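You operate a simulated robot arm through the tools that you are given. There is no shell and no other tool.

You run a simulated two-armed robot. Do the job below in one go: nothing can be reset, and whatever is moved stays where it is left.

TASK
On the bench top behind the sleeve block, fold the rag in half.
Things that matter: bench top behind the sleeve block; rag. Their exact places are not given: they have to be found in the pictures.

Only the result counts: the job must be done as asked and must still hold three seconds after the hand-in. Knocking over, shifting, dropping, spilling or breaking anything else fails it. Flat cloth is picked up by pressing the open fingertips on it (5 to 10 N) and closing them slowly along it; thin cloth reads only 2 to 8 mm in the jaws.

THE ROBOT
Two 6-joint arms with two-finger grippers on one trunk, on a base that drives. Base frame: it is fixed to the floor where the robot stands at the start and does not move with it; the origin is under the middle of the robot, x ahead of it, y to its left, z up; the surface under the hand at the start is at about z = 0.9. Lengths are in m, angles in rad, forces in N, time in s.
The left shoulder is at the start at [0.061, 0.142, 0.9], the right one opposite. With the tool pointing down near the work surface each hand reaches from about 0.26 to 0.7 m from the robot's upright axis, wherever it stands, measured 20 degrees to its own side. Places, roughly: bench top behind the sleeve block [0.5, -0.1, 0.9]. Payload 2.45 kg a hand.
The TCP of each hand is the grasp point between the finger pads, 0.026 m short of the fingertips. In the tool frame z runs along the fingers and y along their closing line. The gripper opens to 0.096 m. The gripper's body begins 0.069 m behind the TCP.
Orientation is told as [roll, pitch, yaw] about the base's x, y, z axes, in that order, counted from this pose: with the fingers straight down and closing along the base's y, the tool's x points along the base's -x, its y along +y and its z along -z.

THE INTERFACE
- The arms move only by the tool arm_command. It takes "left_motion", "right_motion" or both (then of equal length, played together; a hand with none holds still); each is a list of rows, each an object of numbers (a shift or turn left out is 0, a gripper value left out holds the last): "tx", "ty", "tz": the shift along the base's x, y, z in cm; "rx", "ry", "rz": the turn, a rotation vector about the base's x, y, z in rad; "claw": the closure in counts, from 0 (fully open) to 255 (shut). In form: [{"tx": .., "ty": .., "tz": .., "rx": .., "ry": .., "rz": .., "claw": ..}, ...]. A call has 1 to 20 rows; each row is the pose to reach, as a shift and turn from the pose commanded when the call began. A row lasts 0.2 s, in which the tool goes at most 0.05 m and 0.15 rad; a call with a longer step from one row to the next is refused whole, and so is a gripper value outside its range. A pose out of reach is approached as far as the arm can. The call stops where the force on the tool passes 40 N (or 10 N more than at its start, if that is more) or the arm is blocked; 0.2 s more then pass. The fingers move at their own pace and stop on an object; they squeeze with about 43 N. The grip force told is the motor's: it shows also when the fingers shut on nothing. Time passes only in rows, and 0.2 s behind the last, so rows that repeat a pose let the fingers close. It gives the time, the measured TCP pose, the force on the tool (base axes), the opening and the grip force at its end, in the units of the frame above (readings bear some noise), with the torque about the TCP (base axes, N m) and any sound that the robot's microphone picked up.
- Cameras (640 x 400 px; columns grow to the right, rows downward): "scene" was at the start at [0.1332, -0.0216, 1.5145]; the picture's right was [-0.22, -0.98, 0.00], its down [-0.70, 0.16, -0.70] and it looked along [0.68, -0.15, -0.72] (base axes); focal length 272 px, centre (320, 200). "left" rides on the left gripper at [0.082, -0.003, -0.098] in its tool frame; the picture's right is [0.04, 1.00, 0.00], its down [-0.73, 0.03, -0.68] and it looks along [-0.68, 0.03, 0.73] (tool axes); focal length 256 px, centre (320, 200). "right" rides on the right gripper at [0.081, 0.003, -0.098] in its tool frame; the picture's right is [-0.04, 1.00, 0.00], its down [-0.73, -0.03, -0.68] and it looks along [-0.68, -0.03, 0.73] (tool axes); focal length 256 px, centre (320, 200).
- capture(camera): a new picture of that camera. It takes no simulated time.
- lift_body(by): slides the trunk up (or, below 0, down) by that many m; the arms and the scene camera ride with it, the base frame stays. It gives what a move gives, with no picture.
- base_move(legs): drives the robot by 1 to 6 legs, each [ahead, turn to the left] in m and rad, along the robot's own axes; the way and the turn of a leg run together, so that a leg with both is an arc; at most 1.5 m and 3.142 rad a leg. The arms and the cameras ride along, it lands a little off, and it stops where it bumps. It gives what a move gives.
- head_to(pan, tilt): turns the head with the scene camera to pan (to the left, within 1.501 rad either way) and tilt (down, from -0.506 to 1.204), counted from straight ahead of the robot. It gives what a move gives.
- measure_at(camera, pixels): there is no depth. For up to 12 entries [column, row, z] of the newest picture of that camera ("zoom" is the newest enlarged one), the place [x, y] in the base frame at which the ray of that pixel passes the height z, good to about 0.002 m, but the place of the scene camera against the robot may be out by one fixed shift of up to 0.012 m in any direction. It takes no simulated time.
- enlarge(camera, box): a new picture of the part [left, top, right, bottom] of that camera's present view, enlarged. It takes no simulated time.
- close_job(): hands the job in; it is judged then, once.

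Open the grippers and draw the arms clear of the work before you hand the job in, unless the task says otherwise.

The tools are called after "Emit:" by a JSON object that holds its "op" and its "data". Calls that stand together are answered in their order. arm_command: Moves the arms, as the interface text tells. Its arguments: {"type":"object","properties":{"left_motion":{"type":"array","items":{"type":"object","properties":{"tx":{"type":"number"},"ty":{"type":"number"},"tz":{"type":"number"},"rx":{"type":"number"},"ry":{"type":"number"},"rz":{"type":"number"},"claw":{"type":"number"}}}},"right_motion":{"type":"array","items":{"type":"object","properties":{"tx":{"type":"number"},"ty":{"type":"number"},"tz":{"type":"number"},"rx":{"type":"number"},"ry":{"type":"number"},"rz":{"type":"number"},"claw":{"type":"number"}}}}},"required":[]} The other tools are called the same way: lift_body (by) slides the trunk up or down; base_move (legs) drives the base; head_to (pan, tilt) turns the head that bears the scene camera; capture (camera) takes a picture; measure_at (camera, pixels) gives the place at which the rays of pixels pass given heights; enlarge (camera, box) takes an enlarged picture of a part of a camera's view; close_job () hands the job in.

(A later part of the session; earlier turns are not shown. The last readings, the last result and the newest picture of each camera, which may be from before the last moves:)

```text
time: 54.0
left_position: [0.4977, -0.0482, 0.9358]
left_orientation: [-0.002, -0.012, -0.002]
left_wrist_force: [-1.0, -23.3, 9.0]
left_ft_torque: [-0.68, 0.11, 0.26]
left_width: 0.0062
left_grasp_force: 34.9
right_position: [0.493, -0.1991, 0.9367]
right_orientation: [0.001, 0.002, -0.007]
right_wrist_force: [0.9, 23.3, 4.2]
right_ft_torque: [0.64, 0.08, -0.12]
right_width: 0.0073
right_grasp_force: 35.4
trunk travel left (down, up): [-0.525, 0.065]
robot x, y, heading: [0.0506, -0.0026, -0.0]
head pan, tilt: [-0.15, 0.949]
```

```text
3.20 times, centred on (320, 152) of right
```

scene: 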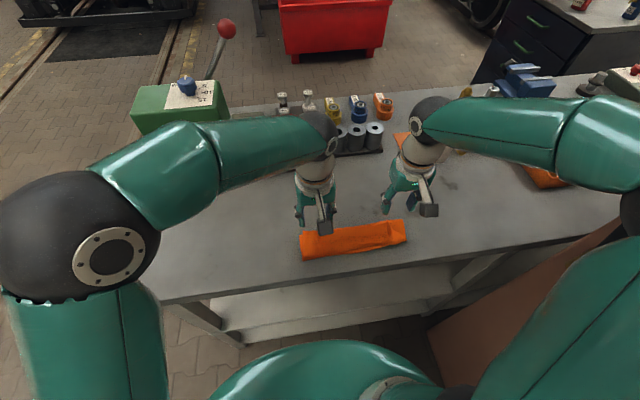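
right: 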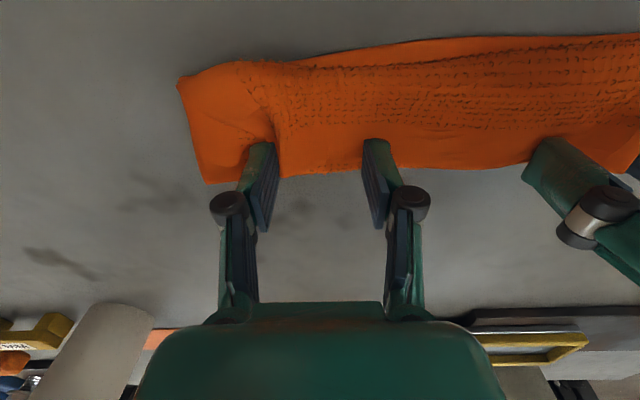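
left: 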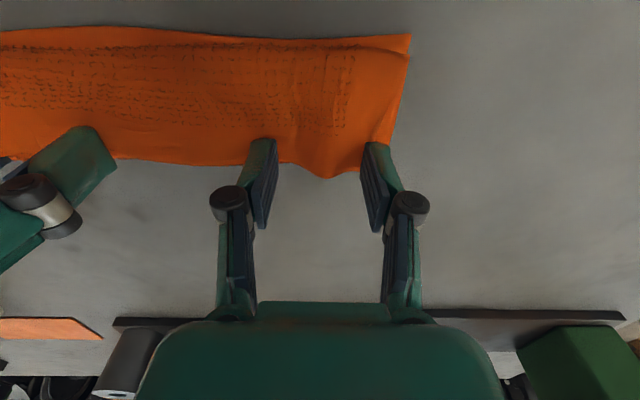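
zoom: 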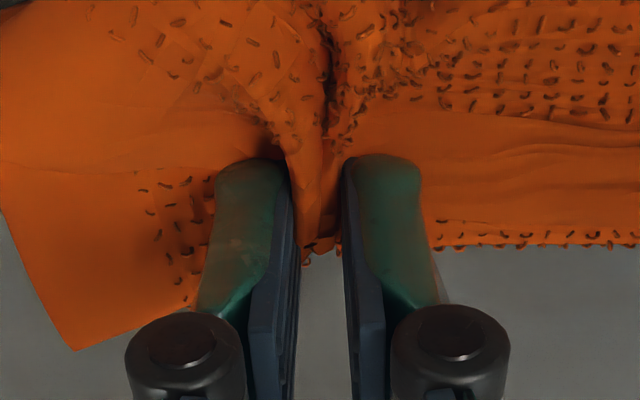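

Both hold (6.2 and 7.3 mm; the right may hold two layers). I lift 3 cm, easing inward, and look.

Emit:
{"op": "arm_command", "data": {"left_motion": [{"ty": -0.3, "tz": 0.7}, {"ty": -0.5, "tz": 1.5}, {"ty": -0.5, "tz": 2.3}, {"ty": -0.5, "tz": 3.0}], "right_motion": [{"ty": 0.3, "tz": 0.7}, {"ty": 0.5, "tz": 1.5}, {"ty": 0.5, "tz": 2.3}, {"ty": 0.5, "tz": 3.0}]}}

Emit:
{"op": "capture", "data": {"camera": "left"}}

Emit:
{"op": "capture", "data": {"camera": "right"}}

Emit:
{"op": "enlarge", "data": {"camera": "scene", "box": [270, 160, 430, 290]}}

```text
time: 55.0
left_position: [0.4966, -0.053, 0.9651]
left_orientation: [0.002, -0.01, -0.003]
left_wrist_force: [0.3, -10.2, -0.5]
left_ft_torque: [-0.26, 0.0, 0.13]
left_width: 0.0037
left_grasp_force: 33.0
right_position: [0.4952, -0.1925, 0.9656]
right_orientation: [-0.002, 0.003, -0.004]
right_wrist_force: [-0.5, 9.5, -0.8]
right_ft_torque: [0.21, 0.0, -0.04]
right_width: 0.0067
right_grasp_force: 35.0
trunk travel left (down, up): [-0.525, 0.065]
robot x, y, heading: [0.0515, -0.0024, -0.001]
head pan, tilt: [-0.15, 0.949]
```

```text
taken
```

left: 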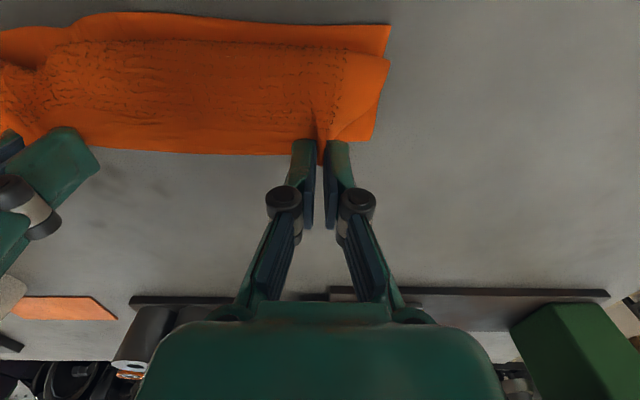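

```text
taken
```

right: 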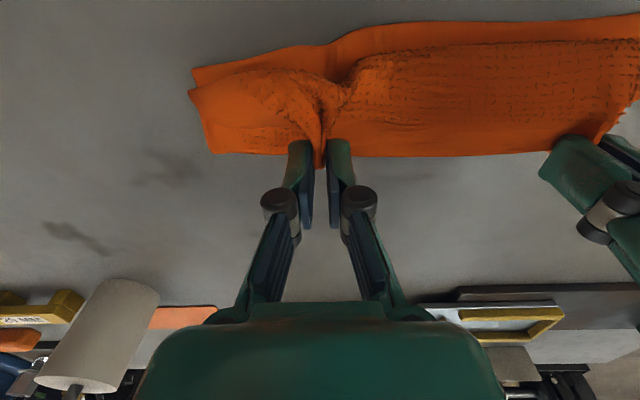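

```text
3.08 times, centred on (350, 225) of scene
```

zoom: 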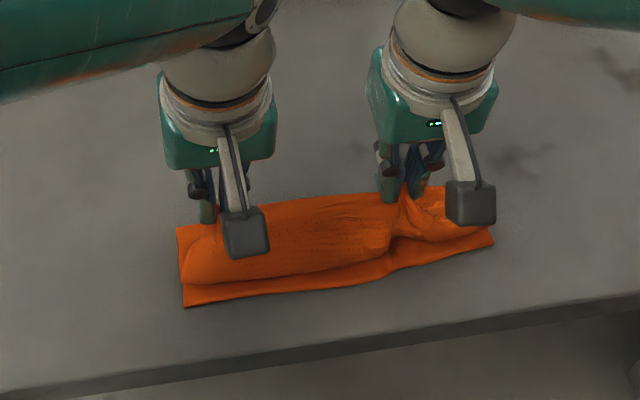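

The near edge shows a dent at right (330,50), so the right hand has caught lower layers too. I let go with the right hand and lift it clear, while the left keeps hold.

Emit:
{"op": "arm_command", "data": {"left_motion": [{}, {}, {}, {}, {}, {}, {}, {}], "right_motion": [{"claw": 225}, {"claw": 190}, {"claw": 160}, {"claw": 130}, {"tz": 1, "claw": 130}, {"tz": 2.5, "claw": 130}, {"tz": 4, "claw": 130}, {"tz": 5.5, "claw": 130}]}}

Emit:
{"op": "capture", "data": {"camera": "right"}}

Emit:
{"op": "enlarge", "data": {"camera": "scene", "box": [270, 160, 430, 290]}}

```text
time: 56.8
left_position: [0.497, -0.0519, 0.966]
left_orientation: [0.002, -0.011, -0.003]
left_wrist_force: [-1.1, 0.1, 0.0]
left_ft_torque: [0.16, 0.03, -0.02]
left_width: 0.0042
left_grasp_force: 35.8
right_position: [0.4947, -0.1923, 1.0191]
right_orientation: [-0.002, 0.003, -0.005]
right_wrist_force: [-0.5, -0.4, -0.6]
right_ft_torque: [-0.01, -0.01, 0.03]
right_width: 0.0472
right_grasp_force: 0.0
trunk travel left (down, up): [-0.525, 0.065]
robot x, y, heading: [0.0511, -0.0019, 0.0]
head pan, tilt: [-0.15, 0.949]
```

```text
taken
```

right: 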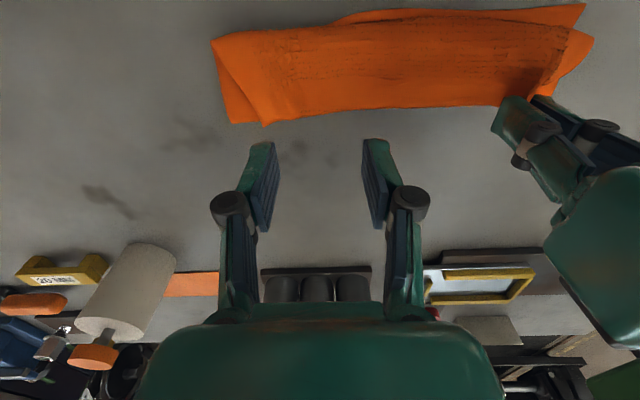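

```text
3.08 times, centred on (350, 225) of scene
```

zoom: 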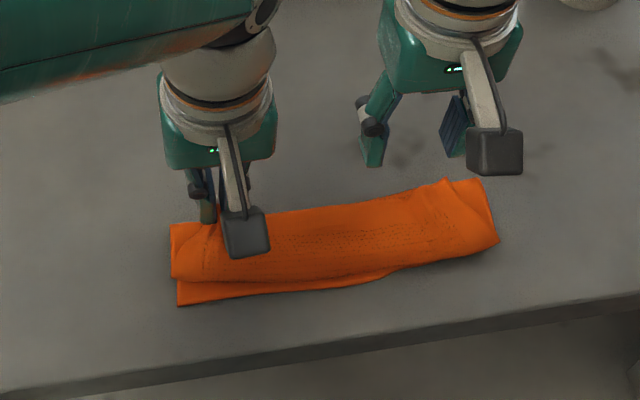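

The right side dropped flat. I now unroll with the left hand alone: up and over toward the far side.

Emit:
{"op": "arm_command", "data": {"left_motion": [{"tx": 0.5, "tz": 1.2}, {"tx": 1.5, "tz": 2.2}, {"tx": 2.7, "ty": 0.1, "tz": 3.0}, {"tx": 4.0, "ty": 0.2, "tz": 3.4}, {"tx": 5.3, "ty": 0.3, "tz": 3.4}, {"tx": 6.6, "ty": 0.4, "tz": 3.2}, {"tx": 7.9, "ty": 0.5, "tz": 2.8}, {"tx": 9.1, "ty": 0.6, "tz": 2.2}, {"tx": 10.3, "ty": 0.8, "tz": 1.4}, {"tx": 11.4, "ty": 1.0, "tz": 0.4}, {"tx": 12.2, "ty": 1.1, "tz": -0.8}]}}

Emit:
{"op": "capture", "data": {"camera": "scene"}}

Emit:
{"op": "capture", "data": {"camera": "right"}}

Emit:
{"op": "capture", "data": {"camera": "left"}}

```text
time: 59.2
left_position: [0.6208, -0.0433, 0.9557]
left_orientation: [0.002, -0.009, -0.002]
left_wrist_force: [0.9, -1.5, -0.7]
left_ft_torque: [0.06, 0.02, 0.01]
left_width: 0.0043
left_grasp_force: 35.7
right_position: [0.4937, -0.1926, 1.02]
right_orientation: [-0.003, 0.005, -0.005]
right_wrist_force: [0.2, -0.4, 0.6]
right_ft_torque: [0.01, -0.02, -0.01]
right_width: 0.047
right_grasp_force: 0.1
trunk travel left (down, up): [-0.525, 0.065]
robot x, y, heading: [0.0471, 0.0002, -0.003]
head pan, tilt: [-0.15, 0.949]
```

```text
taken
```

scene: 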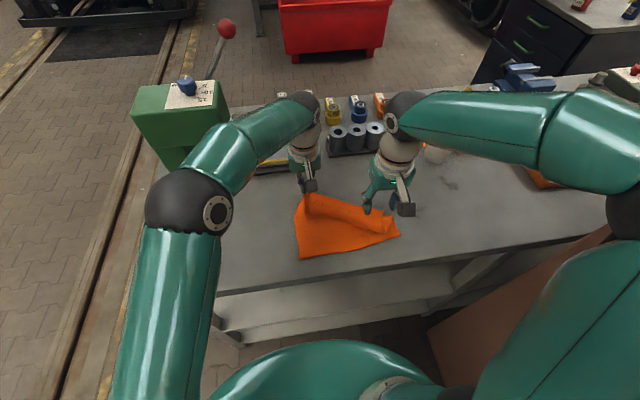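

```text
taken
```

right: 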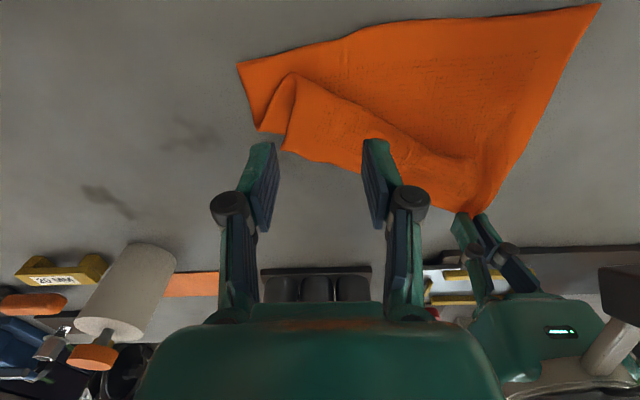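

```text
taken
```

left: 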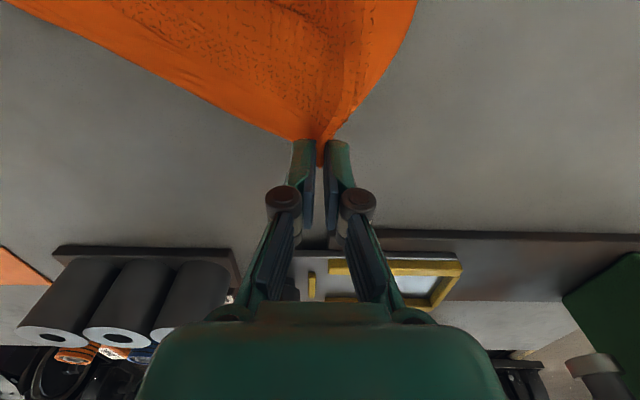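

The left side is unrolled; the right flap is still doubled with its corner near (285,150) in the right picture. I measure that region to grip it with the right hand.

Emit:
{"op": "enlarge", "data": {"camera": "right", "box": [220, 40, 420, 180]}}

Emit:
{"op": "measure_at", "data": {"camera": "right", "pixels": [[285, 150, 0.91], [258, 130, 0.9], [238, 65, 0.9], [295, 75, 0.91], [330, 130, 0.91], [345, 163, 0.91], [320, 110, 0.91], [600, 5, 0.9]]}}

```text
2.86 times, centred on (320, 110) of right
```

zoom: 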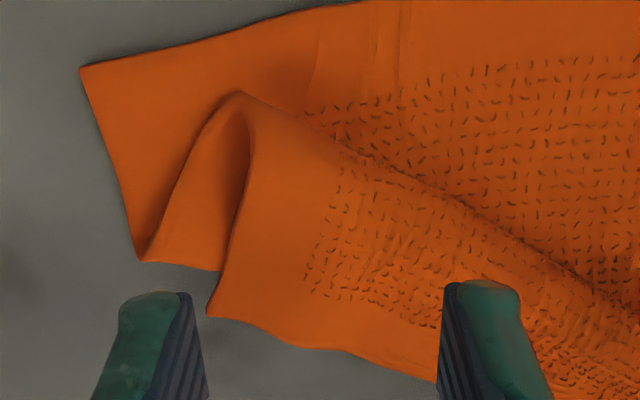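

```text
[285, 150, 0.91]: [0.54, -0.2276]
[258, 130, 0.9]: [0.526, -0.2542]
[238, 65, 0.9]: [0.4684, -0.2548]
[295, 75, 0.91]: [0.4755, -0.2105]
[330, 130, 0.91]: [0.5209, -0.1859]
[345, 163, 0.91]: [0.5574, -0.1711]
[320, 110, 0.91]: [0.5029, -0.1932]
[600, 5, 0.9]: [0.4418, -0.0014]
```

The top layer's corner is at (0.540,-0.228), overhanging the lower fold (x≈0.527). I set the right hand at (0.544,-0.203), over the overhanging strip, and lower it.

Emit:
{"op": "arm_command", "data": {"right_motion": [{"tx": 1.2, "ty": -0.3, "tz": -0.5, "claw": 150}, {"tx": 2.4, "ty": -0.6, "tz": -1.5, "claw": 150}, {"tx": 3.7, "ty": -0.9, "tz": -3, "claw": 150}, {"tx": 5.0, "ty": -1.0, "tz": -5, "claw": 150}, {"tx": 5.0, "ty": -1.0, "tz": -7, "claw": 150}, {"tx": 5.0, "ty": -1.0, "tz": -8.4, "claw": 150}, {"tx": 5.0, "ty": -1.0, "tz": -9.0, "claw": 150}, {"tx": 5.0, "ty": -1.0, "tz": -9.0, "claw": 150}]}}

Emit:
{"op": "capture", "data": {"camera": "right"}}

```text
time: 61.0
left_position: [0.6194, -0.0433, 0.957]
left_orientation: [0.003, -0.01, -0.003]
left_wrist_force: [-0.3, -0.6, -0.2]
left_ft_torque: [0.05, -0.01, -0.01]
left_width: 0.0036
left_grasp_force: 31.8
right_position: [0.5423, -0.2038, 0.9308]
right_orientation: [0.0, -0.001, -0.004]
right_wrist_force: [1.1, 0.5, 10.7]
right_ft_torque: [0.24, 0.15, -0.02]
right_width: 0.0403
right_grasp_force: 0.3
trunk travel left (down, up): [-0.525, 0.065]
robot x, y, heading: [0.0485, 0.0017, 0.001]
head pan, tilt: [-0.15, 0.949]
```

```text
taken
```

right: 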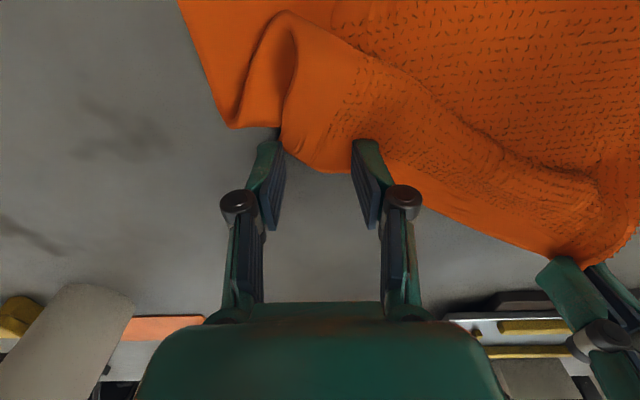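

The outer finger sits just off the corner, at (265,150). I lift slightly, shift 1.2 cm inward and 0.5 cm nearer, and set down with lower force.

Emit:
{"op": "arm_command", "data": {"right_motion": [{"tz": 0.8}, {"tx": -0.2, "ty": 0.6, "tz": 1.0}, {"tx": -0.4, "ty": 1.3, "tz": 0.8}, {"tx": -0.4, "ty": 1.3, "tz": 0.2}, {"tx": -0.4, "ty": 1.3, "tz": 0.15}]}}

Emit:
{"op": "enlarge", "data": {"camera": "right", "box": [220, 60, 420, 190]}}

```text
time: 62.2
left_position: [0.6198, -0.0424, 0.956]
left_orientation: [0.002, -0.011, -0.001]
left_wrist_force: [-0.8, 1.1, 0.2]
left_ft_torque: [0.07, 0.0, -0.01]
left_width: 0.0032
left_grasp_force: 32.6
right_position: [0.5396, -0.191, 0.9324]
right_orientation: [0.0, 0.001, -0.006]
right_wrist_force: [-0.9, 0.0, 5.3]
right_ft_torque: [0.15, 0.09, 0.0]
right_width: 0.0401
right_grasp_force: 0.2
trunk travel left (down, up): [-0.525, 0.065]
robot x, y, heading: [0.0502, -0.0025, 0.0]
head pan, tilt: [-0.15, 0.949]
```

```text
3.08 times, centred on (320, 125) of right
```

zoom: 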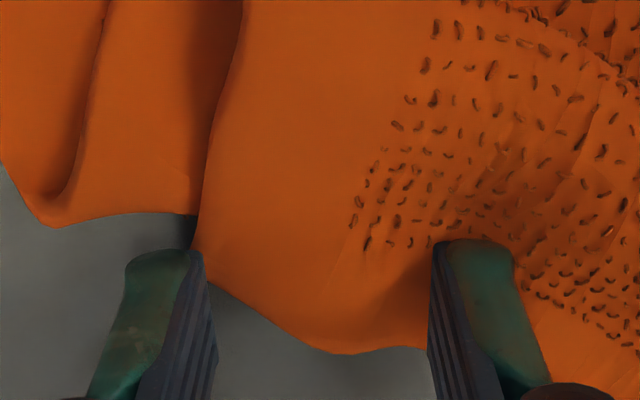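

The outer finger is still just off the cloth. I shift a further 1.5 cm inward and 0.5 cm nearer.

Emit:
{"op": "arm_command", "data": {"right_motion": [{"tz": 0.8}, {"tx": -0.2, "ty": 0.8, "tz": 1.0}, {"tx": -0.5, "ty": 1.5, "tz": 0.7}, {"tx": -0.5, "ty": 1.5, "tz": 0.1}, {"tx": -0.5, "ty": 1.5, "tz": 0.0}]}}

Emit:
{"op": "enlarge", "data": {"camera": "right", "box": [220, 60, 420, 190]}}

```text
time: 63.4
left_position: [0.6195, -0.0433, 0.9572]
left_orientation: [0.002, -0.011, -0.002]
left_wrist_force: [-0.8, 0.1, -1.5]
left_ft_torque: [0.07, 0.0, 0.02]
left_width: 0.0041
left_grasp_force: 33.5
right_position: [0.5351, -0.1756, 0.9324]
right_orientation: [-0.001, 0.002, -0.005]
right_wrist_force: [-0.2, 0.4, 5.6]
right_ft_torque: [0.1, 0.12, 0.04]
right_width: 0.0402
right_grasp_force: 0.5
trunk travel left (down, up): [-0.525, 0.065]
robot x, y, heading: [0.0561, -0.0019, 0.002]
head pan, tilt: [-0.15, 0.949]
```

```text
3.08 times, centred on (320, 125) of right
```

zoom: 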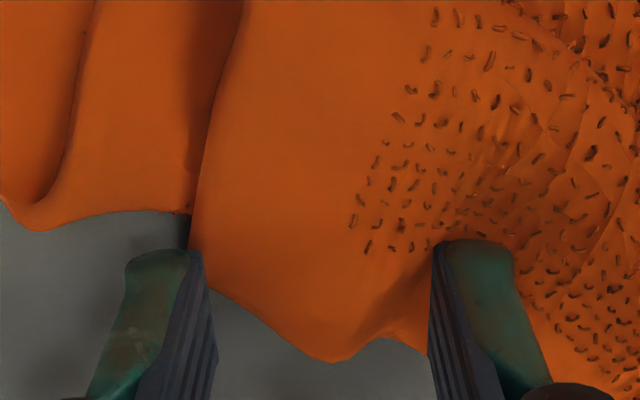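

The cloth edge slid along with the finger and a tent is forming between the fingers, so I simply close here slowly.

Emit:
{"op": "arm_command", "data": {"right_motion": [{"claw": 156}, {"claw": 162}, {"claw": 168}, {"claw": 174}, {"claw": 180}, {"claw": 186}, {"claw": 192}, {"claw": 198}, {"claw": 205}, {"claw": 212}, {"claw": 220}, {"claw": 228}, {"claw": 236}, {"claw": 245}, {"claw": 255}, {"claw": 255}, {"claw": 255}]}}

Emit:
{"op": "enlarge", "data": {"camera": "right", "box": [220, 60, 420, 190]}}

```text
time: 67.0
left_position: [0.6192, -0.0434, 0.9578]
left_orientation: [0.001, -0.012, 0.0]
left_wrist_force: [1.1, 0.8, 1.4]
left_ft_torque: [0.06, -0.01, 0.03]
left_width: 0.0035
left_grasp_force: 32.0
right_position: [0.5345, -0.1761, 0.9318]
right_orientation: [-0.002, 0.002, -0.006]
right_wrist_force: [-0.1, -1.2, 8.0]
right_ft_torque: [-0.01, 0.1, -0.02]
right_width: 0.0047
right_grasp_force: 32.9
trunk travel left (down, up): [-0.525, 0.065]
robot x, y, heading: [0.0483, 0.0004, 0.001]
head pan, tilt: [-0.15, 0.949]
```

```text
3.08 times, centred on (320, 125) of right
```

zoom: 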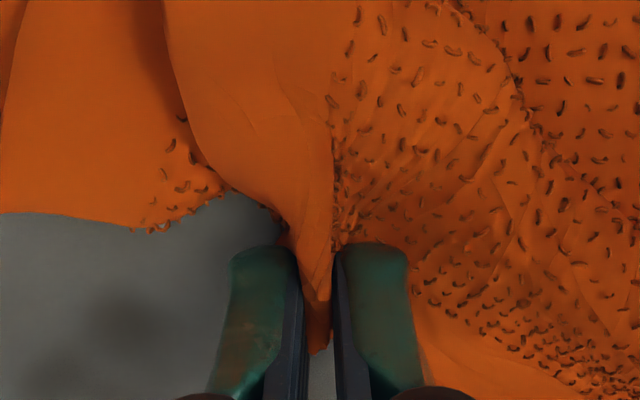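

The right hand holds the corner (4.7 mm). I lift it and carry it out to the far right, toward (0.62,-0.215).

Emit:
{"op": "arm_command", "data": {"right_motion": [{"tz": 1.2}, {"tz": 2.5}, {"tx": 0.8, "ty": -0.3, "tz": 3.8}, {"tx": 1.8, "ty": -0.8, "tz": 4.5}, {"tx": 3.0, "ty": -1.4, "tz": 4.8}, {"tx": 4.2, "ty": -2.0, "tz": 4.8}, {"tx": 5.4, "ty": -2.6, "tz": 4.5}, {"tx": 6.6, "ty": -3.2, "tz": 4.0}, {"tx": 7.6, "ty": -3.6, "tz": 3.2}, {"tx": 8.4, "ty": -3.9, "tz": 2.5}]}}

Emit:
{"op": "capture", "data": {"camera": "scene"}}

Emit:
{"op": "capture", "data": {"camera": "right"}}

Emit:
{"op": "capture", "data": {"camera": "left"}}

```text
time: 69.2
left_position: [0.6195, -0.0444, 0.9565]
left_orientation: [0.0, -0.01, -0.002]
left_wrist_force: [0.9, -8.9, 0.0]
left_ft_torque: [-0.22, -0.04, 0.13]
left_width: 0.004
left_grasp_force: 32.6
right_position: [0.6196, -0.2135, 0.9562]
right_orientation: [0.001, 0.002, -0.004]
right_wrist_force: [-0.5, 9.1, -0.2]
right_ft_torque: [0.23, 0.03, -0.03]
right_width: 0.004
right_grasp_force: 32.7
trunk travel left (down, up): [-0.525, 0.065]
robot x, y, heading: [0.0497, 0.0004, -0.001]
head pan, tilt: [-0.15, 0.949]
```

```text
taken
```

scene: 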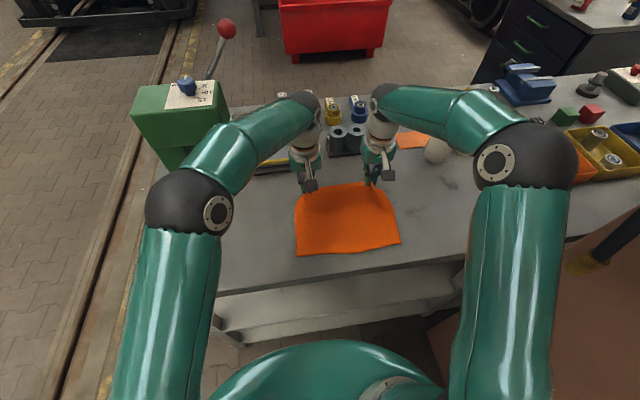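

```text
taken
```

right: 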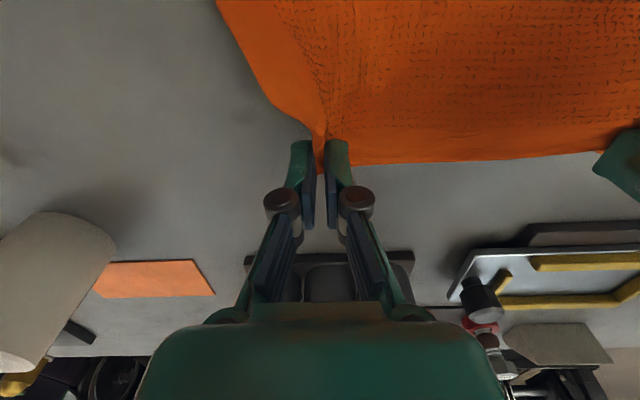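

```text
taken
```

left: 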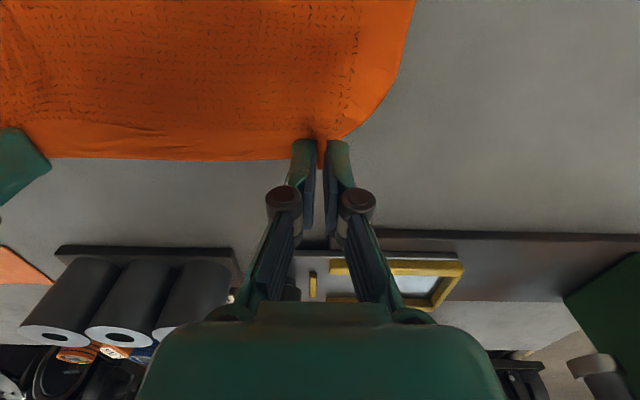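

The rag is open again with both far corners held. I pull it gently straight, lower it to the bench, and let go, so I can grip anew with only a few mm of the edge in the jaws.

Emit:
{"op": "arm_command", "data": {"left_motion": [{"tx": 0.3, "tz": -0.6}, {"tx": 0.7, "ty": 0.1, "tz": -1.2}, {"tx": 1.0, "ty": 0.2, "tz": -1.8}, {"tx": 1.0, "ty": 0.2, "tz": -2.3}, {"tx": 1.0, "ty": 0.2, "tz": -2.5}], "right_motion": [{"tx": 0.3, "ty": -0.2, "tz": -0.6}, {"tx": 0.7, "ty": -0.4, "tz": -1.2}, {"tx": 1.0, "ty": -0.4, "tz": -1.8}, {"tx": 1.0, "ty": -0.4, "tz": -2.3}, {"tx": 1.0, "ty": -0.4, "tz": -2.5}]}}

Emit:
{"op": "capture", "data": {"camera": "scene"}}

Emit:
{"op": "enlarge", "data": {"camera": "scene", "box": [270, 150, 430, 270]}}

```text
time: 70.4
left_position: [0.6305, -0.0405, 0.9333]
left_orientation: [-0.002, -0.01, -0.001]
left_wrist_force: [1.3, -21.1, 1.4]
left_ft_torque: [-0.59, -0.06, 0.23]
left_width: 0.0042
left_grasp_force: 33.2
right_position: [0.6287, -0.2171, 0.9317]
right_orientation: [0.003, 0.001, -0.005]
right_wrist_force: [-1.8, 21.2, 5.4]
right_ft_torque: [0.53, 0.07, 0.07]
right_width: 0.0051
right_grasp_force: 33.0
trunk travel left (down, up): [-0.525, 0.065]
robot x, y, heading: [0.0478, -0.0038, -0.001]
head pan, tilt: [-0.15, 0.949]
```

```text
taken
```

scene: 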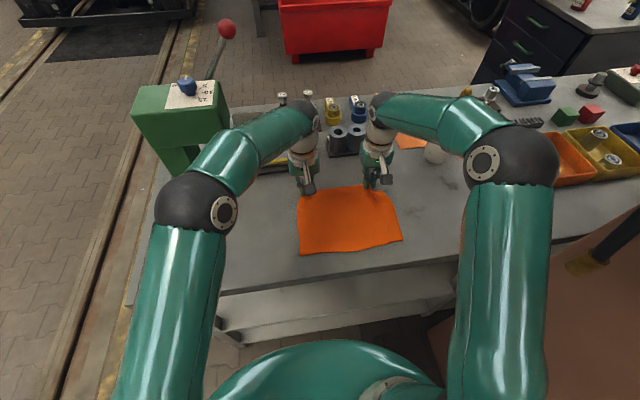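

```text
3.33 times, centred on (350, 210) of scene
```

zoom: 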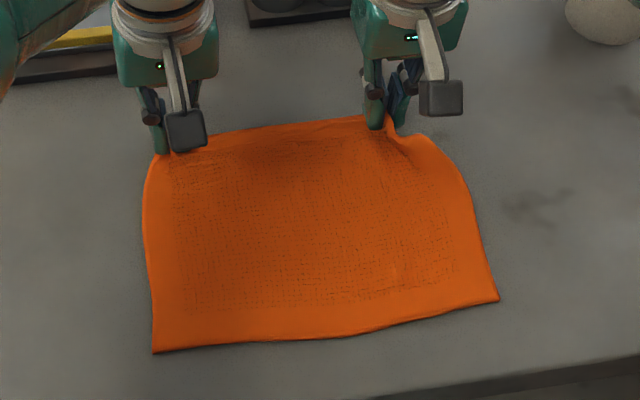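

Flat again. I open the fingers slowly, lift straight up, and look at the corners.

Emit:
{"op": "arm_command", "data": {"left_motion": [{"claw": 235}, {"claw": 215}, {"claw": 190}, {"claw": 165}, {"claw": 140}, {"claw": 120}, {"tz": 1.0, "claw": 120}, {"tz": 2.0, "claw": 120}, {"tz": 3.0, "claw": 120}, {"tz": 4.0, "claw": 120}], "right_motion": [{"claw": 235}, {"claw": 215}, {"claw": 190}, {"claw": 165}, {"claw": 140}, {"claw": 120}, {"tz": 1.0, "claw": 120}, {"tz": 2.0, "claw": 120}, {"tz": 3.0, "claw": 120}, {"tz": 4.0, "claw": 120}]}}

Emit:
{"op": "capture", "data": {"camera": "left"}}

Emit:
{"op": "capture", "data": {"camera": "right"}}

Emit:
{"op": "enlarge", "data": {"camera": "scene", "box": [270, 150, 430, 270]}}

```text
time: 72.6
left_position: [0.6293, -0.0396, 0.9725]
left_orientation: [0.002, -0.01, -0.002]
left_wrist_force: [0.9, -0.6, -0.5]
left_ft_torque: [0.0, -0.01, 0.01]
left_width: 0.0508
left_grasp_force: 0.0
right_position: [0.6294, -0.2178, 0.9713]
right_orientation: [-0.001, 0.002, -0.005]
right_wrist_force: [-0.7, -0.1, -1.0]
right_ft_torque: [0.03, -0.02, 0.01]
right_width: 0.0509
right_grasp_force: 0.0
trunk travel left (down, up): [-0.525, 0.065]
robot x, y, heading: [0.0481, -0.0031, -0.001]
head pan, tilt: [-0.15, 0.949]
```

```text
taken
```

left: 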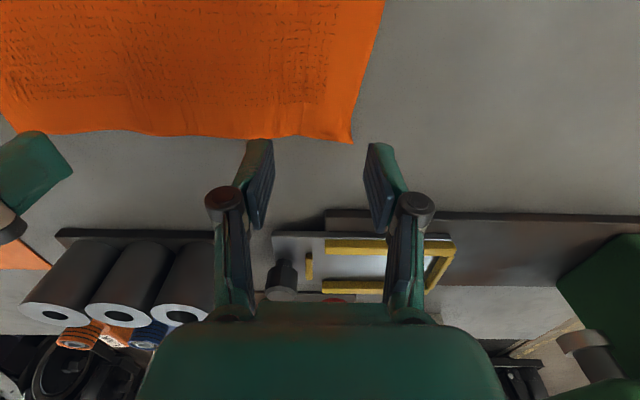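

```text
taken
```

right: 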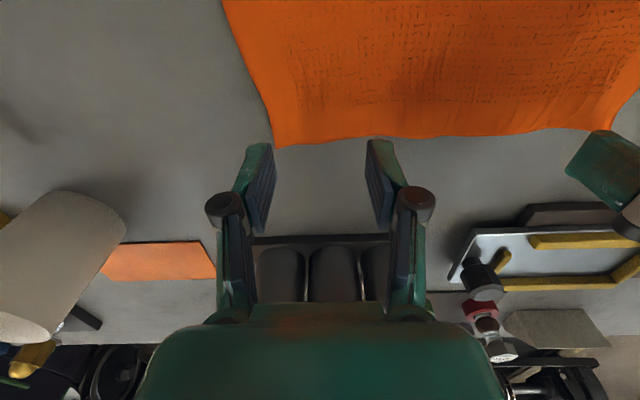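

```text
3.33 times, centred on (350, 210) of scene
```

zoom: 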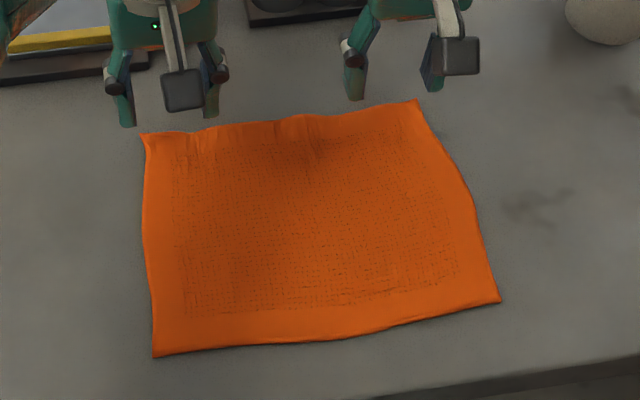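

The rag relaxed nicely flat. I measure its four corners again.

Emit:
{"op": "measure_at", "data": {"camera": "left", "pixels": [[353, 143, 0.9], [335, 138, 0.9], [300, 134, 0.9], [260, 138, 0.9], [150, 132, 0.9]]}}

Emit:
{"op": "measure_at", "data": {"camera": "right", "pixels": [[275, 147, 0.9], [320, 141, 0.9], [365, 139, 0.9], [480, 134, 0.9]]}}

Emit:
{"op": "measure_at", "data": {"camera": "zoom", "pixels": [[153, 356, 0.9], [500, 300, 0.9], [340, 336, 0.9], [415, 100, 0.9], [142, 136, 0.9]]}}

```text
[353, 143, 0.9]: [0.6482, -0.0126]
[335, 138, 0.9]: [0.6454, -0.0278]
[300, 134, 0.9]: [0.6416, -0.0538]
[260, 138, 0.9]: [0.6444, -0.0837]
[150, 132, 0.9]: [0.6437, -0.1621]
```

```text
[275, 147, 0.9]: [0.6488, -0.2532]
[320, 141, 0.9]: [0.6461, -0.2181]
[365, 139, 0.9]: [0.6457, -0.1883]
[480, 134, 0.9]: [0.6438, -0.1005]
```

```text
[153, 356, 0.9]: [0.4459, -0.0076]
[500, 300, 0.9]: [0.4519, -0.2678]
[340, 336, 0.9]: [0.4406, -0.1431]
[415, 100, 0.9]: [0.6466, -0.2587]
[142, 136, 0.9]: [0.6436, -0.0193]
```

Far edge x≈0.645, near edge x≈0.446, so the fold line is x≈0.546. I drive 2 cm nearer for reach, then place the hands so that only about 9 mm of the edge lies under the fingers.

Emit:
{"op": "base_move", "data": {"legs": [[0.02, 0.0]]}}

Emit:
{"op": "arm_command", "data": {"left_motion": [{"ty": -0.5, "tz": 0, "claw": 132}, {"ty": -1.0, "tz": -0.5, "claw": 132}, {"ty": -1.0, "tz": -0.5, "claw": 132}], "right_motion": [{"ty": 0.1, "tz": 0, "claw": 132}, {"ty": 0.2, "tz": -0.5, "claw": 132}, {"ty": 0.2, "tz": -0.5, "claw": 132}]}}

```text
time: 73.4
left_position: [0.6509, -0.04, 0.9703]
left_orientation: [0.003, -0.008, -0.001]
left_wrist_force: [0.3, -0.5, -0.4]
left_ft_torque: [0.03, 0.05, 0.03]
left_width: 0.0507
left_grasp_force: 0.0
right_position: [0.6505, -0.2181, 0.9715]
right_orientation: [-0.003, 0.004, -0.003]
right_wrist_force: [0.0, 0.7, -0.7]
right_ft_torque: [-0.01, 0.04, 0.02]
right_width: 0.0507
right_grasp_force: 0.1
trunk travel left (down, up): [-0.525, 0.065]
robot x, y, heading: [0.0715, 0.0004, 0.003]
head pan, tilt: [-0.15, 0.949]
```

```text
time: 74.2
left_position: [0.6491, -0.048, 0.9685]
left_orientation: [0.003, -0.008, -0.003]
left_wrist_force: [-0.2, 0.5, 0.2]
left_ft_torque: [0.04, 0.01, -0.01]
left_width: 0.0462
left_grasp_force: 0.1
right_position: [0.6479, -0.2152, 0.9668]
right_orientation: [-0.002, 0.004, -0.005]
right_wrist_force: [0.1, 0.1, -0.4]
right_ft_torque: [-0.02, -0.01, 0.02]
right_width: 0.0463
right_grasp_force: 0.2
trunk travel left (down, up): [-0.525, 0.065]
robot x, y, heading: [0.0742, 0.0018, 0.001]
head pan, tilt: [-0.15, 0.949]
```

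Positions are right (overlap 8–9 mm). I lower both to contact.

Emit:
{"op": "arm_command", "data": {"left_motion": [{"tz": -1.5}, {"tz": -3.0}, {"tz": -3.8}, {"tz": -4.05}, {"tz": -4.05}], "right_motion": [{"tz": -1.5}, {"tz": -3.0}, {"tz": -3.7}, {"tz": -3.9}, {"tz": -3.9}]}}

```text
time: 75.4
left_position: [0.6494, -0.049, 0.9283]
left_orientation: [0.002, -0.009, -0.003]
left_wrist_force: [0.8, -0.9, 7.5]
left_ft_torque: [-0.03, 0.07, 0.01]
left_width: 0.047
left_grasp_force: 1.0
right_position: [0.6473, -0.215, 0.9299]
right_orientation: [-0.001, 0.002, -0.005]
right_wrist_force: [1.1, 0.1, 0.0]
right_ft_torque: [-0.02, 0.01, -0.01]
right_width: 0.0464
right_grasp_force: 0.1
trunk travel left (down, up): [-0.525, 0.065]
robot x, y, heading: [0.0677, -0.0039, -0.005]
head pan, tilt: [-0.15, 0.949]
```

Left presses 7.5 N, right not yet in contact. I lower the right about 3 mm more.

Emit:
{"op": "arm_command", "data": {"left_motion": [{"tz": -0.03}, {"tz": -0.05}, {"tz": -0.05}], "right_motion": [{"tz": -0.15}, {"tz": -0.3}, {"tz": -0.3}]}}

```text
time: 76.2
left_position: [0.649, -0.049, 0.9281]
left_orientation: [0.001, -0.009, -0.002]
left_wrist_force: [0.7, 0.6, 7.8]
left_ft_torque: [0.02, 0.03, 0.03]
left_width: 0.0474
left_grasp_force: 0.0
right_position: [0.6475, -0.2155, 0.9283]
right_orientation: [-0.001, 0.001, -0.006]
right_wrist_force: [0.5, -0.2, 8.6]
right_ft_torque: [0.0, 0.07, 0.02]
right_width: 0.0459
right_grasp_force: 0.0
trunk travel left (down, up): [-0.525, 0.065]
robot x, y, heading: [0.0712, 0.0003, 0.001]
head pan, tilt: [-0.15, 0.949]
```

About 8 N on each. I close slowly halfway and check the ridges.

Emit:
{"op": "arm_command", "data": {"left_motion": [{"claw": 137}, {"claw": 142}, {"claw": 147}, {"claw": 152}, {"claw": 157}, {"claw": 162}, {"claw": 167}, {"claw": 172}, {"claw": 177}, {"claw": 182}, {"claw": 187}, {"claw": 192}], "right_motion": [{"claw": 137}, {"claw": 142}, {"claw": 147}, {"claw": 152}, {"claw": 157}, {"claw": 162}, {"claw": 167}, {"claw": 172}, {"claw": 177}, {"claw": 182}, {"claw": 187}, {"claw": 192}]}}

Emit:
{"op": "enlarge", "data": {"camera": "left", "box": [220, 70, 420, 195]}}

Emit:
{"op": "enlarge", "data": {"camera": "right", "box": [220, 70, 420, 195]}}

```text
time: 78.8
left_position: [0.6474, -0.049, 0.9286]
left_orientation: [-0.001, -0.015, -0.003]
left_wrist_force: [-0.3, -7.2, 19.1]
left_ft_torque: [-0.2, 0.16, 0.07]
left_width: 0.0243
left_grasp_force: 1.0
right_position: [0.6457, -0.2137, 0.9279]
right_orientation: [-0.002, 0.0, -0.003]
right_wrist_force: [-0.3, 7.1, 23.1]
right_ft_torque: [0.28, 0.2, -0.05]
right_width: 0.025
right_grasp_force: 1.2
trunk travel left (down, up): [-0.525, 0.065]
robot x, y, heading: [0.0694, -0.0065, -0.001]
head pan, tilt: [-0.15, 0.949]
```

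```text
3.20 times, centred on (320, 132) of left
```

zoom: 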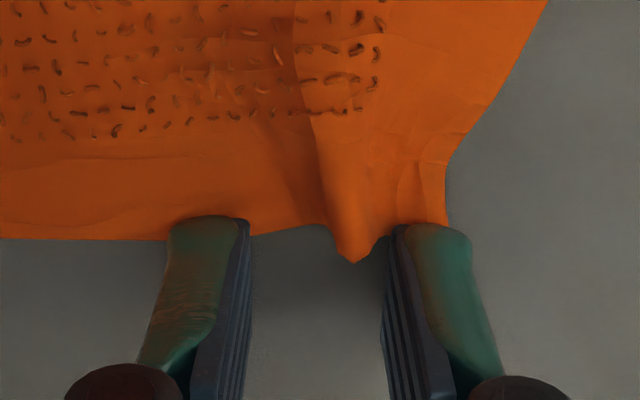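

```text
3.20 times, centred on (320, 132) of right
```

zoom: 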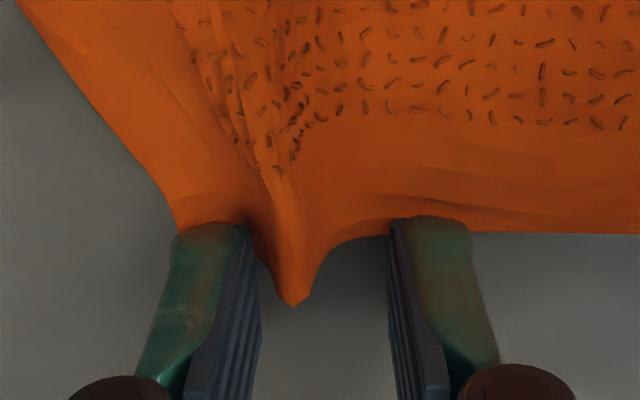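

Good sharp ridges with little cloth under the fingers. I finish closing, easing 1 mm.

Emit:
{"op": "arm_command", "data": {"left_motion": [{"tz": 0.05, "claw": 196}, {"tz": 0.1, "claw": 200}, {"tz": 0.1, "claw": 205}, {"tz": 0.1, "claw": 210}, {"tz": 0.1, "claw": 215}, {"tz": 0.1, "claw": 220}, {"tz": 0.1, "claw": 226}, {"tz": 0.1, "claw": 232}, {"tz": 0.1, "claw": 240}, {"tz": 0.1, "claw": 248}, {"tz": 0.1, "claw": 255}, {"tz": 0.1, "claw": 255}, {"tz": 0.1, "claw": 255}], "right_motion": [{"tz": 0.05, "claw": 196}, {"tz": 0.1, "claw": 200}, {"tz": 0.1, "claw": 205}, {"tz": 0.1, "claw": 210}, {"tz": 0.1, "claw": 215}, {"tz": 0.1, "claw": 220}, {"tz": 0.1, "claw": 226}, {"tz": 0.1, "claw": 232}, {"tz": 0.1, "claw": 240}, {"tz": 0.1, "claw": 248}, {"tz": 0.1, "claw": 255}, {"tz": 0.1, "claw": 255}, {"tz": 0.1, "claw": 255}]}}

Emit:
{"op": "enlarge", "data": {"camera": "left", "box": [220, 70, 420, 195]}}

Emit:
{"op": "enlarge", "data": {"camera": "right", "box": [220, 70, 420, 195]}}

```text
time: 81.6
left_position: [0.6482, -0.0483, 0.9282]
left_orientation: [0.002, -0.011, -0.002]
left_wrist_force: [-1.2, -1.4, 12.1]
left_ft_torque: [-0.01, 0.18, 0.04]
left_width: 0.0023
left_grasp_force: 31.2
right_position: [0.6472, -0.2151, 0.9281]
right_orientation: [-0.003, 0.002, -0.003]
right_wrist_force: [-1.8, 2.0, 12.0]
right_ft_torque: [0.02, 0.14, 0.0]
right_width: 0.0035
right_grasp_force: 32.5
trunk travel left (down, up): [-0.525, 0.065]
robot x, y, heading: [0.0693, -0.0036, -0.001]
head pan, tilt: [-0.15, 0.949]
```

```text
3.20 times, centred on (320, 132) of left
```

zoom: 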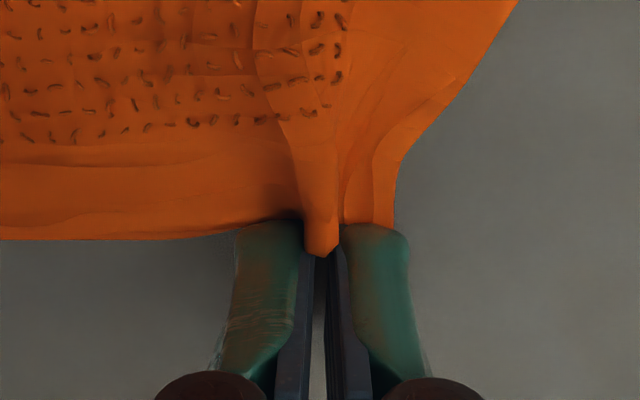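

```text
3.20 times, centred on (320, 132) of right
```

zoom: 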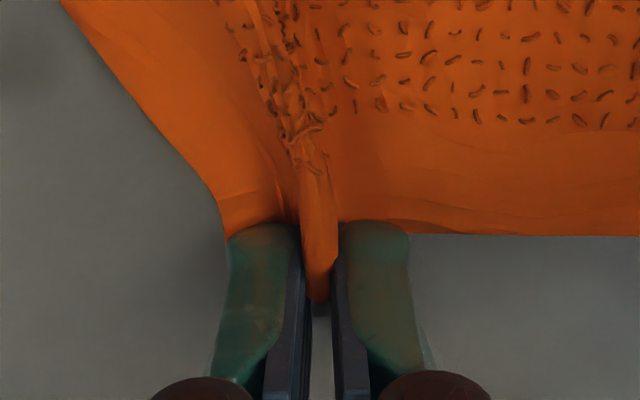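

Both hold just the edge (2.3 and 3.5 mm). I lift along a wider arc (radius ≈0.093 about x=0.546), tilting slightly, and stop with the flap nearly upright.

Emit:
{"op": "arm_command", "data": {"left_motion": [{"tx": -0.15, "tz": 0.7}, {"tx": -0.3, "tz": 1.4}, {"tx": -0.52, "tz": 2.1}, {"tx": -1.0, "tz": 3.3, "ry": -0.02}, {"tx": -1.56, "tz": 4.38, "ry": -0.05}, {"tx": -2.3, "tz": 5.4, "ry": -0.08}, {"tx": -3.19, "tz": 6.35, "ry": -0.12}, {"tx": -4.0, "tz": 7.0, "ry": -0.16}, {"tx": -4.89, "tz": 7.5, "ry": -0.2}, {"tx": -6.24, "tz": 7.3, "ry": -0.28}, {"tx": -7.42, "tz": 7.0, "ry": -0.36}, {"tx": -7.42, "tz": 7.0, "ry": -0.36}], "right_motion": [{"tx": -0.15, "tz": 0.7}, {"tx": -0.3, "tz": 1.4}, {"tx": -0.52, "tz": 2.1}, {"tx": -1.0, "tz": 3.3, "ry": -0.02}, {"tx": -1.56, "tz": 4.38, "ry": -0.05}, {"tx": -2.3, "tz": 5.4, "ry": -0.08}, {"tx": -3.19, "tz": 6.35, "ry": -0.12}, {"tx": -4.0, "tz": 7.0, "ry": -0.16}, {"tx": -4.89, "tz": 7.5, "ry": -0.2}, {"tx": -6.24, "tz": 7.3, "ry": -0.28}, {"tx": -7.42, "tz": 7.0, "ry": -0.36}, {"tx": -7.42, "tz": 7.0, "ry": -0.36}]}}

Emit:
{"op": "capture", "data": {"camera": "left"}}

Emit:
{"op": "capture", "data": {"camera": "right"}}

Emit:
{"op": "enlarge", "data": {"camera": "scene", "box": [250, 140, 450, 290]}}

```text
time: 84.2
left_position: [0.5739, -0.0483, 0.9972]
left_orientation: [0.0, -0.369, -0.001]
left_wrist_force: [-0.2, 0.2, -1.0]
left_ft_torque: [-0.05, -0.01, 0.0]
left_width: 0.0033
left_grasp_force: 35.6
right_position: [0.5762, -0.2151, 0.9965]
right_orientation: [0.0, -0.359, -0.006]
right_wrist_force: [-0.1, 0.5, -0.2]
right_ft_torque: [0.01, -0.01, -0.01]
right_width: 0.0044
right_grasp_force: 32.4
trunk travel left (down, up): [-0.525, 0.065]
robot x, y, heading: [0.0689, -0.0023, -0.001]
head pan, tilt: [-0.15, 0.949]
```

```text
taken
```

left: 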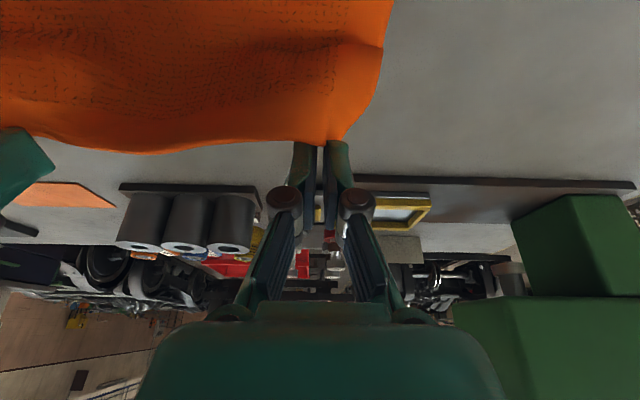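

```text
taken
```

right: 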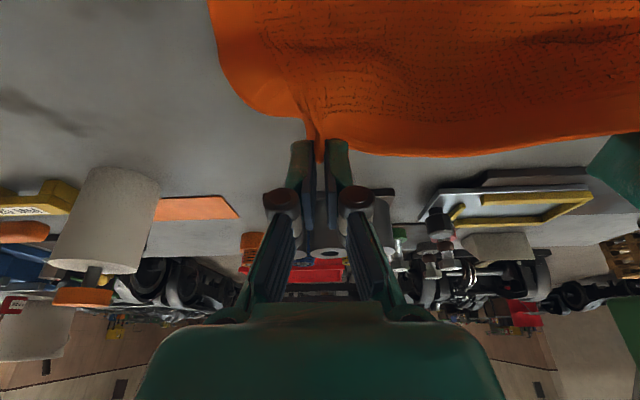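

```text
2.67 times, centred on (350, 215) of scene
```

zoom: 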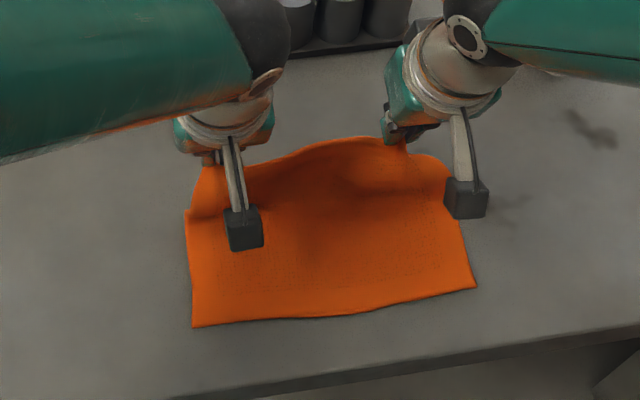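

Held well, with the near half still flat on the bench. Now I step the base back in 4 cm steps while the hands make up for it, spreading the hands slightly to take up the sag.

Emit:
{"op": "base_move", "data": {"legs": [[-0.04, 0.0]]}}

Emit:
{"op": "arm_command", "data": {"left_motion": [{"tx": 1.0, "ty": 0.1}, {"tx": 2.0, "ty": 0.2}, {"tx": 3.0, "ty": 0.3}, {"tx": 4.0, "ty": 0.3}], "right_motion": [{"tx": 1.0, "ty": -0.1}, {"tx": 2.0, "ty": -0.2}, {"tx": 3.0, "ty": -0.3}, {"tx": 4.0, "ty": -0.3}]}}

Emit:
{"op": "base_move", "data": {"legs": [[-0.04, 0.0]]}}

Emit:
{"op": "arm_command", "data": {"left_motion": [{"tx": 1.0}, {"tx": 2.0}, {"tx": 3.0}, {"tx": 4.0}], "right_motion": [{"tx": 1.0}, {"tx": 2.0}, {"tx": 3.0}, {"tx": 4.0}]}}

Emit:
{"op": "base_move", "data": {"legs": [[-0.04, 0.0]]}}

Emit:
{"op": "arm_command", "data": {"left_motion": [{"tx": 1.0}, {"tx": 2.0}, {"tx": 3.0}, {"tx": 4.0}], "right_motion": [{"tx": 1.0}, {"tx": 2.0}, {"tx": 3.0}, {"tx": 4.0}]}}

Emit:
{"op": "base_move", "data": {"legs": [[-0.045, 0.0]]}}

Emit:
{"op": "capture", "data": {"camera": "scene"}}

Emit:
{"op": "capture", "data": {"camera": "right"}}

```text
time: 85.1
left_position: [0.5314, -0.0486, 0.999]
left_orientation: [0.002, -0.372, -0.002]
left_wrist_force: [-0.2, -0.4, -0.4]
left_ft_torque: [-0.05, -0.05, -0.03]
left_width: 0.0026
left_grasp_force: 34.8
right_position: [0.5314, -0.2154, 0.9977]
right_orientation: [-0.001, -0.36, -0.006]
right_wrist_force: [-0.1, 0.2, 1.1]
right_ft_torque: [-0.05, -0.03, 0.01]
right_width: 0.0032
right_grasp_force: 32.5
trunk travel left (down, up): [-0.525, 0.065]
robot x, y, heading: [0.0251, 0.001, 0.0]
head pan, tilt: [-0.15, 0.949]
```

```text
time: 86.1
left_position: [0.574, -0.0463, 0.9959]
left_orientation: [0.003, -0.368, -0.003]
left_wrist_force: [0.5, -1.0, 1.2]
left_ft_torque: [0.0, 0.06, -0.03]
left_width: 0.0008
left_grasp_force: 29.8
right_position: [0.5727, -0.2191, 0.9967]
right_orientation: [-0.001, -0.357, -0.004]
right_wrist_force: [-0.8, 0.5, -0.1]
right_ft_torque: [-0.03, 0.0, 0.0]
right_width: 0.0047
right_grasp_force: 35.4
trunk travel left (down, up): [-0.525, 0.065]
robot x, y, heading: [0.031, -0.0031, -0.001]
head pan, tilt: [-0.15, 0.949]
```

```text
time: 87.0
left_position: [0.5291, -0.046, 0.9992]
left_orientation: [0.002, -0.371, -0.002]
left_wrist_force: [-0.6, -0.3, 0.1]
left_ft_torque: [-0.02, -0.07, 0.02]
left_width: 0.0038
left_grasp_force: 33.2
right_position: [0.5291, -0.2181, 0.9994]
right_orientation: [0.0, -0.358, -0.005]
right_wrist_force: [-1.1, -0.2, 1.7]
right_ft_torque: [-0.05, -0.02, 0.02]
right_width: 0.0029
right_grasp_force: 29.6
trunk travel left (down, up): [-0.525, 0.065]
robot x, y, heading: [-0.0102, -0.0051, -0.003]
head pan, tilt: [-0.15, 0.949]
```

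```text
time: 88.0
left_position: [0.5727, -0.0449, 0.998]
left_orientation: [0.002, -0.37, -0.001]
left_wrist_force: [-0.2, -4.1, 1.3]
left_ft_torque: [-0.48, -0.09, -0.25]
left_width: 0.003
left_grasp_force: 30.4
right_position: [0.5714, -0.2196, 0.998]
right_orientation: [0.001, -0.356, -0.006]
right_wrist_force: [0.2, -0.1, 0.3]
right_ft_torque: [-0.05, 0.03, 0.03]
right_width: 0.003
right_grasp_force: 32.4
trunk travel left (down, up): [-0.525, 0.065]
robot x, y, heading: [-0.0124, 0.0009, 0.001]
head pan, tilt: [-0.15, 0.949]
```

```text
time: 88.9
left_position: [0.5298, -0.0461, 0.9985]
left_orientation: [0.004, -0.373, -0.002]
left_wrist_force: [-1.7, -0.1, 0.1]
left_ft_torque: [-0.05, -0.05, -0.01]
left_width: 0.0025
left_grasp_force: 34.9
right_position: [0.5291, -0.2193, 1.0004]
right_orientation: [0.0, -0.359, -0.005]
right_wrist_force: [-1.9, 0.2, 0.9]
right_ft_torque: [-0.03, -0.04, 0.0]
right_width: 0.0032
right_grasp_force: 30.2
trunk travel left (down, up): [-0.525, 0.065]
robot x, y, heading: [-0.0541, -0.0019, 0.003]
head pan, tilt: [-0.15, 0.949]
```

```text
time: 89.9
left_position: [0.5713, -0.0448, 0.9971]
left_orientation: [0.002, -0.367, -0.001]
left_wrist_force: [-0.5, -1.0, 0.7]
left_ft_torque: [-0.04, -0.01, -0.01]
left_width: 0.0033
left_grasp_force: 30.1
right_position: [0.5732, -0.219, 0.998]
right_orientation: [-0.001, -0.356, -0.005]
right_wrist_force: [0.3, -1.2, 0.0]
right_ft_torque: [-0.02, 0.03, -0.02]
right_width: 0.0041
right_grasp_force: 35.2
trunk travel left (down, up): [-0.525, 0.065]
robot x, y, heading: [-0.0492, -0.0001, -0.001]
head pan, tilt: [-0.15, 0.949]
```

```text
time: 90.8
left_position: [0.5232, -0.046, 0.9994]
left_orientation: [0.0, -0.372, -0.003]
left_wrist_force: [-0.6, -0.5, -0.8]
left_ft_torque: [0.0, -0.04, -0.01]
left_width: 0.004
left_grasp_force: 37.4
right_position: [0.5246, -0.22, 1.0005]
right_orientation: [0.0, -0.361, -0.006]
right_wrist_force: [0.8, 0.1, 0.7]
right_ft_torque: [-0.02, -0.05, 0.01]
right_width: 0.0044
right_grasp_force: 32.5
trunk travel left (down, up): [-0.525, 0.065]
robot x, y, heading: [-0.1005, -0.0021, 0.002]
head pan, tilt: [-0.15, 0.949]
```

```text
taken
```

scene: 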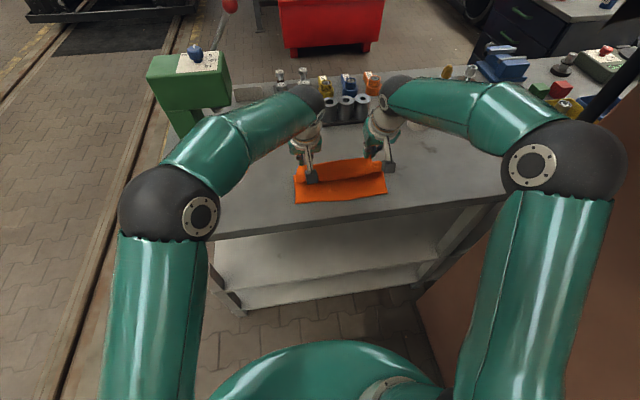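

```text
taken
```

right: 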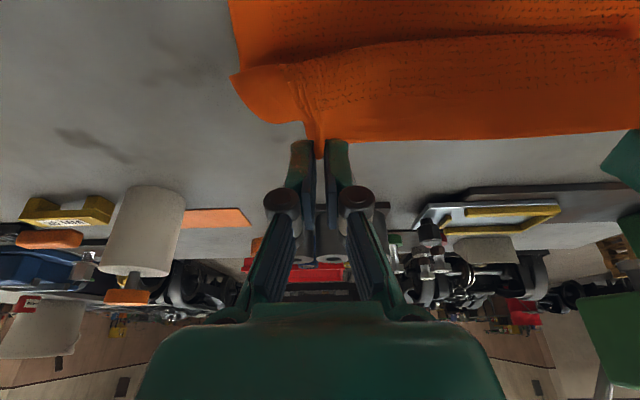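

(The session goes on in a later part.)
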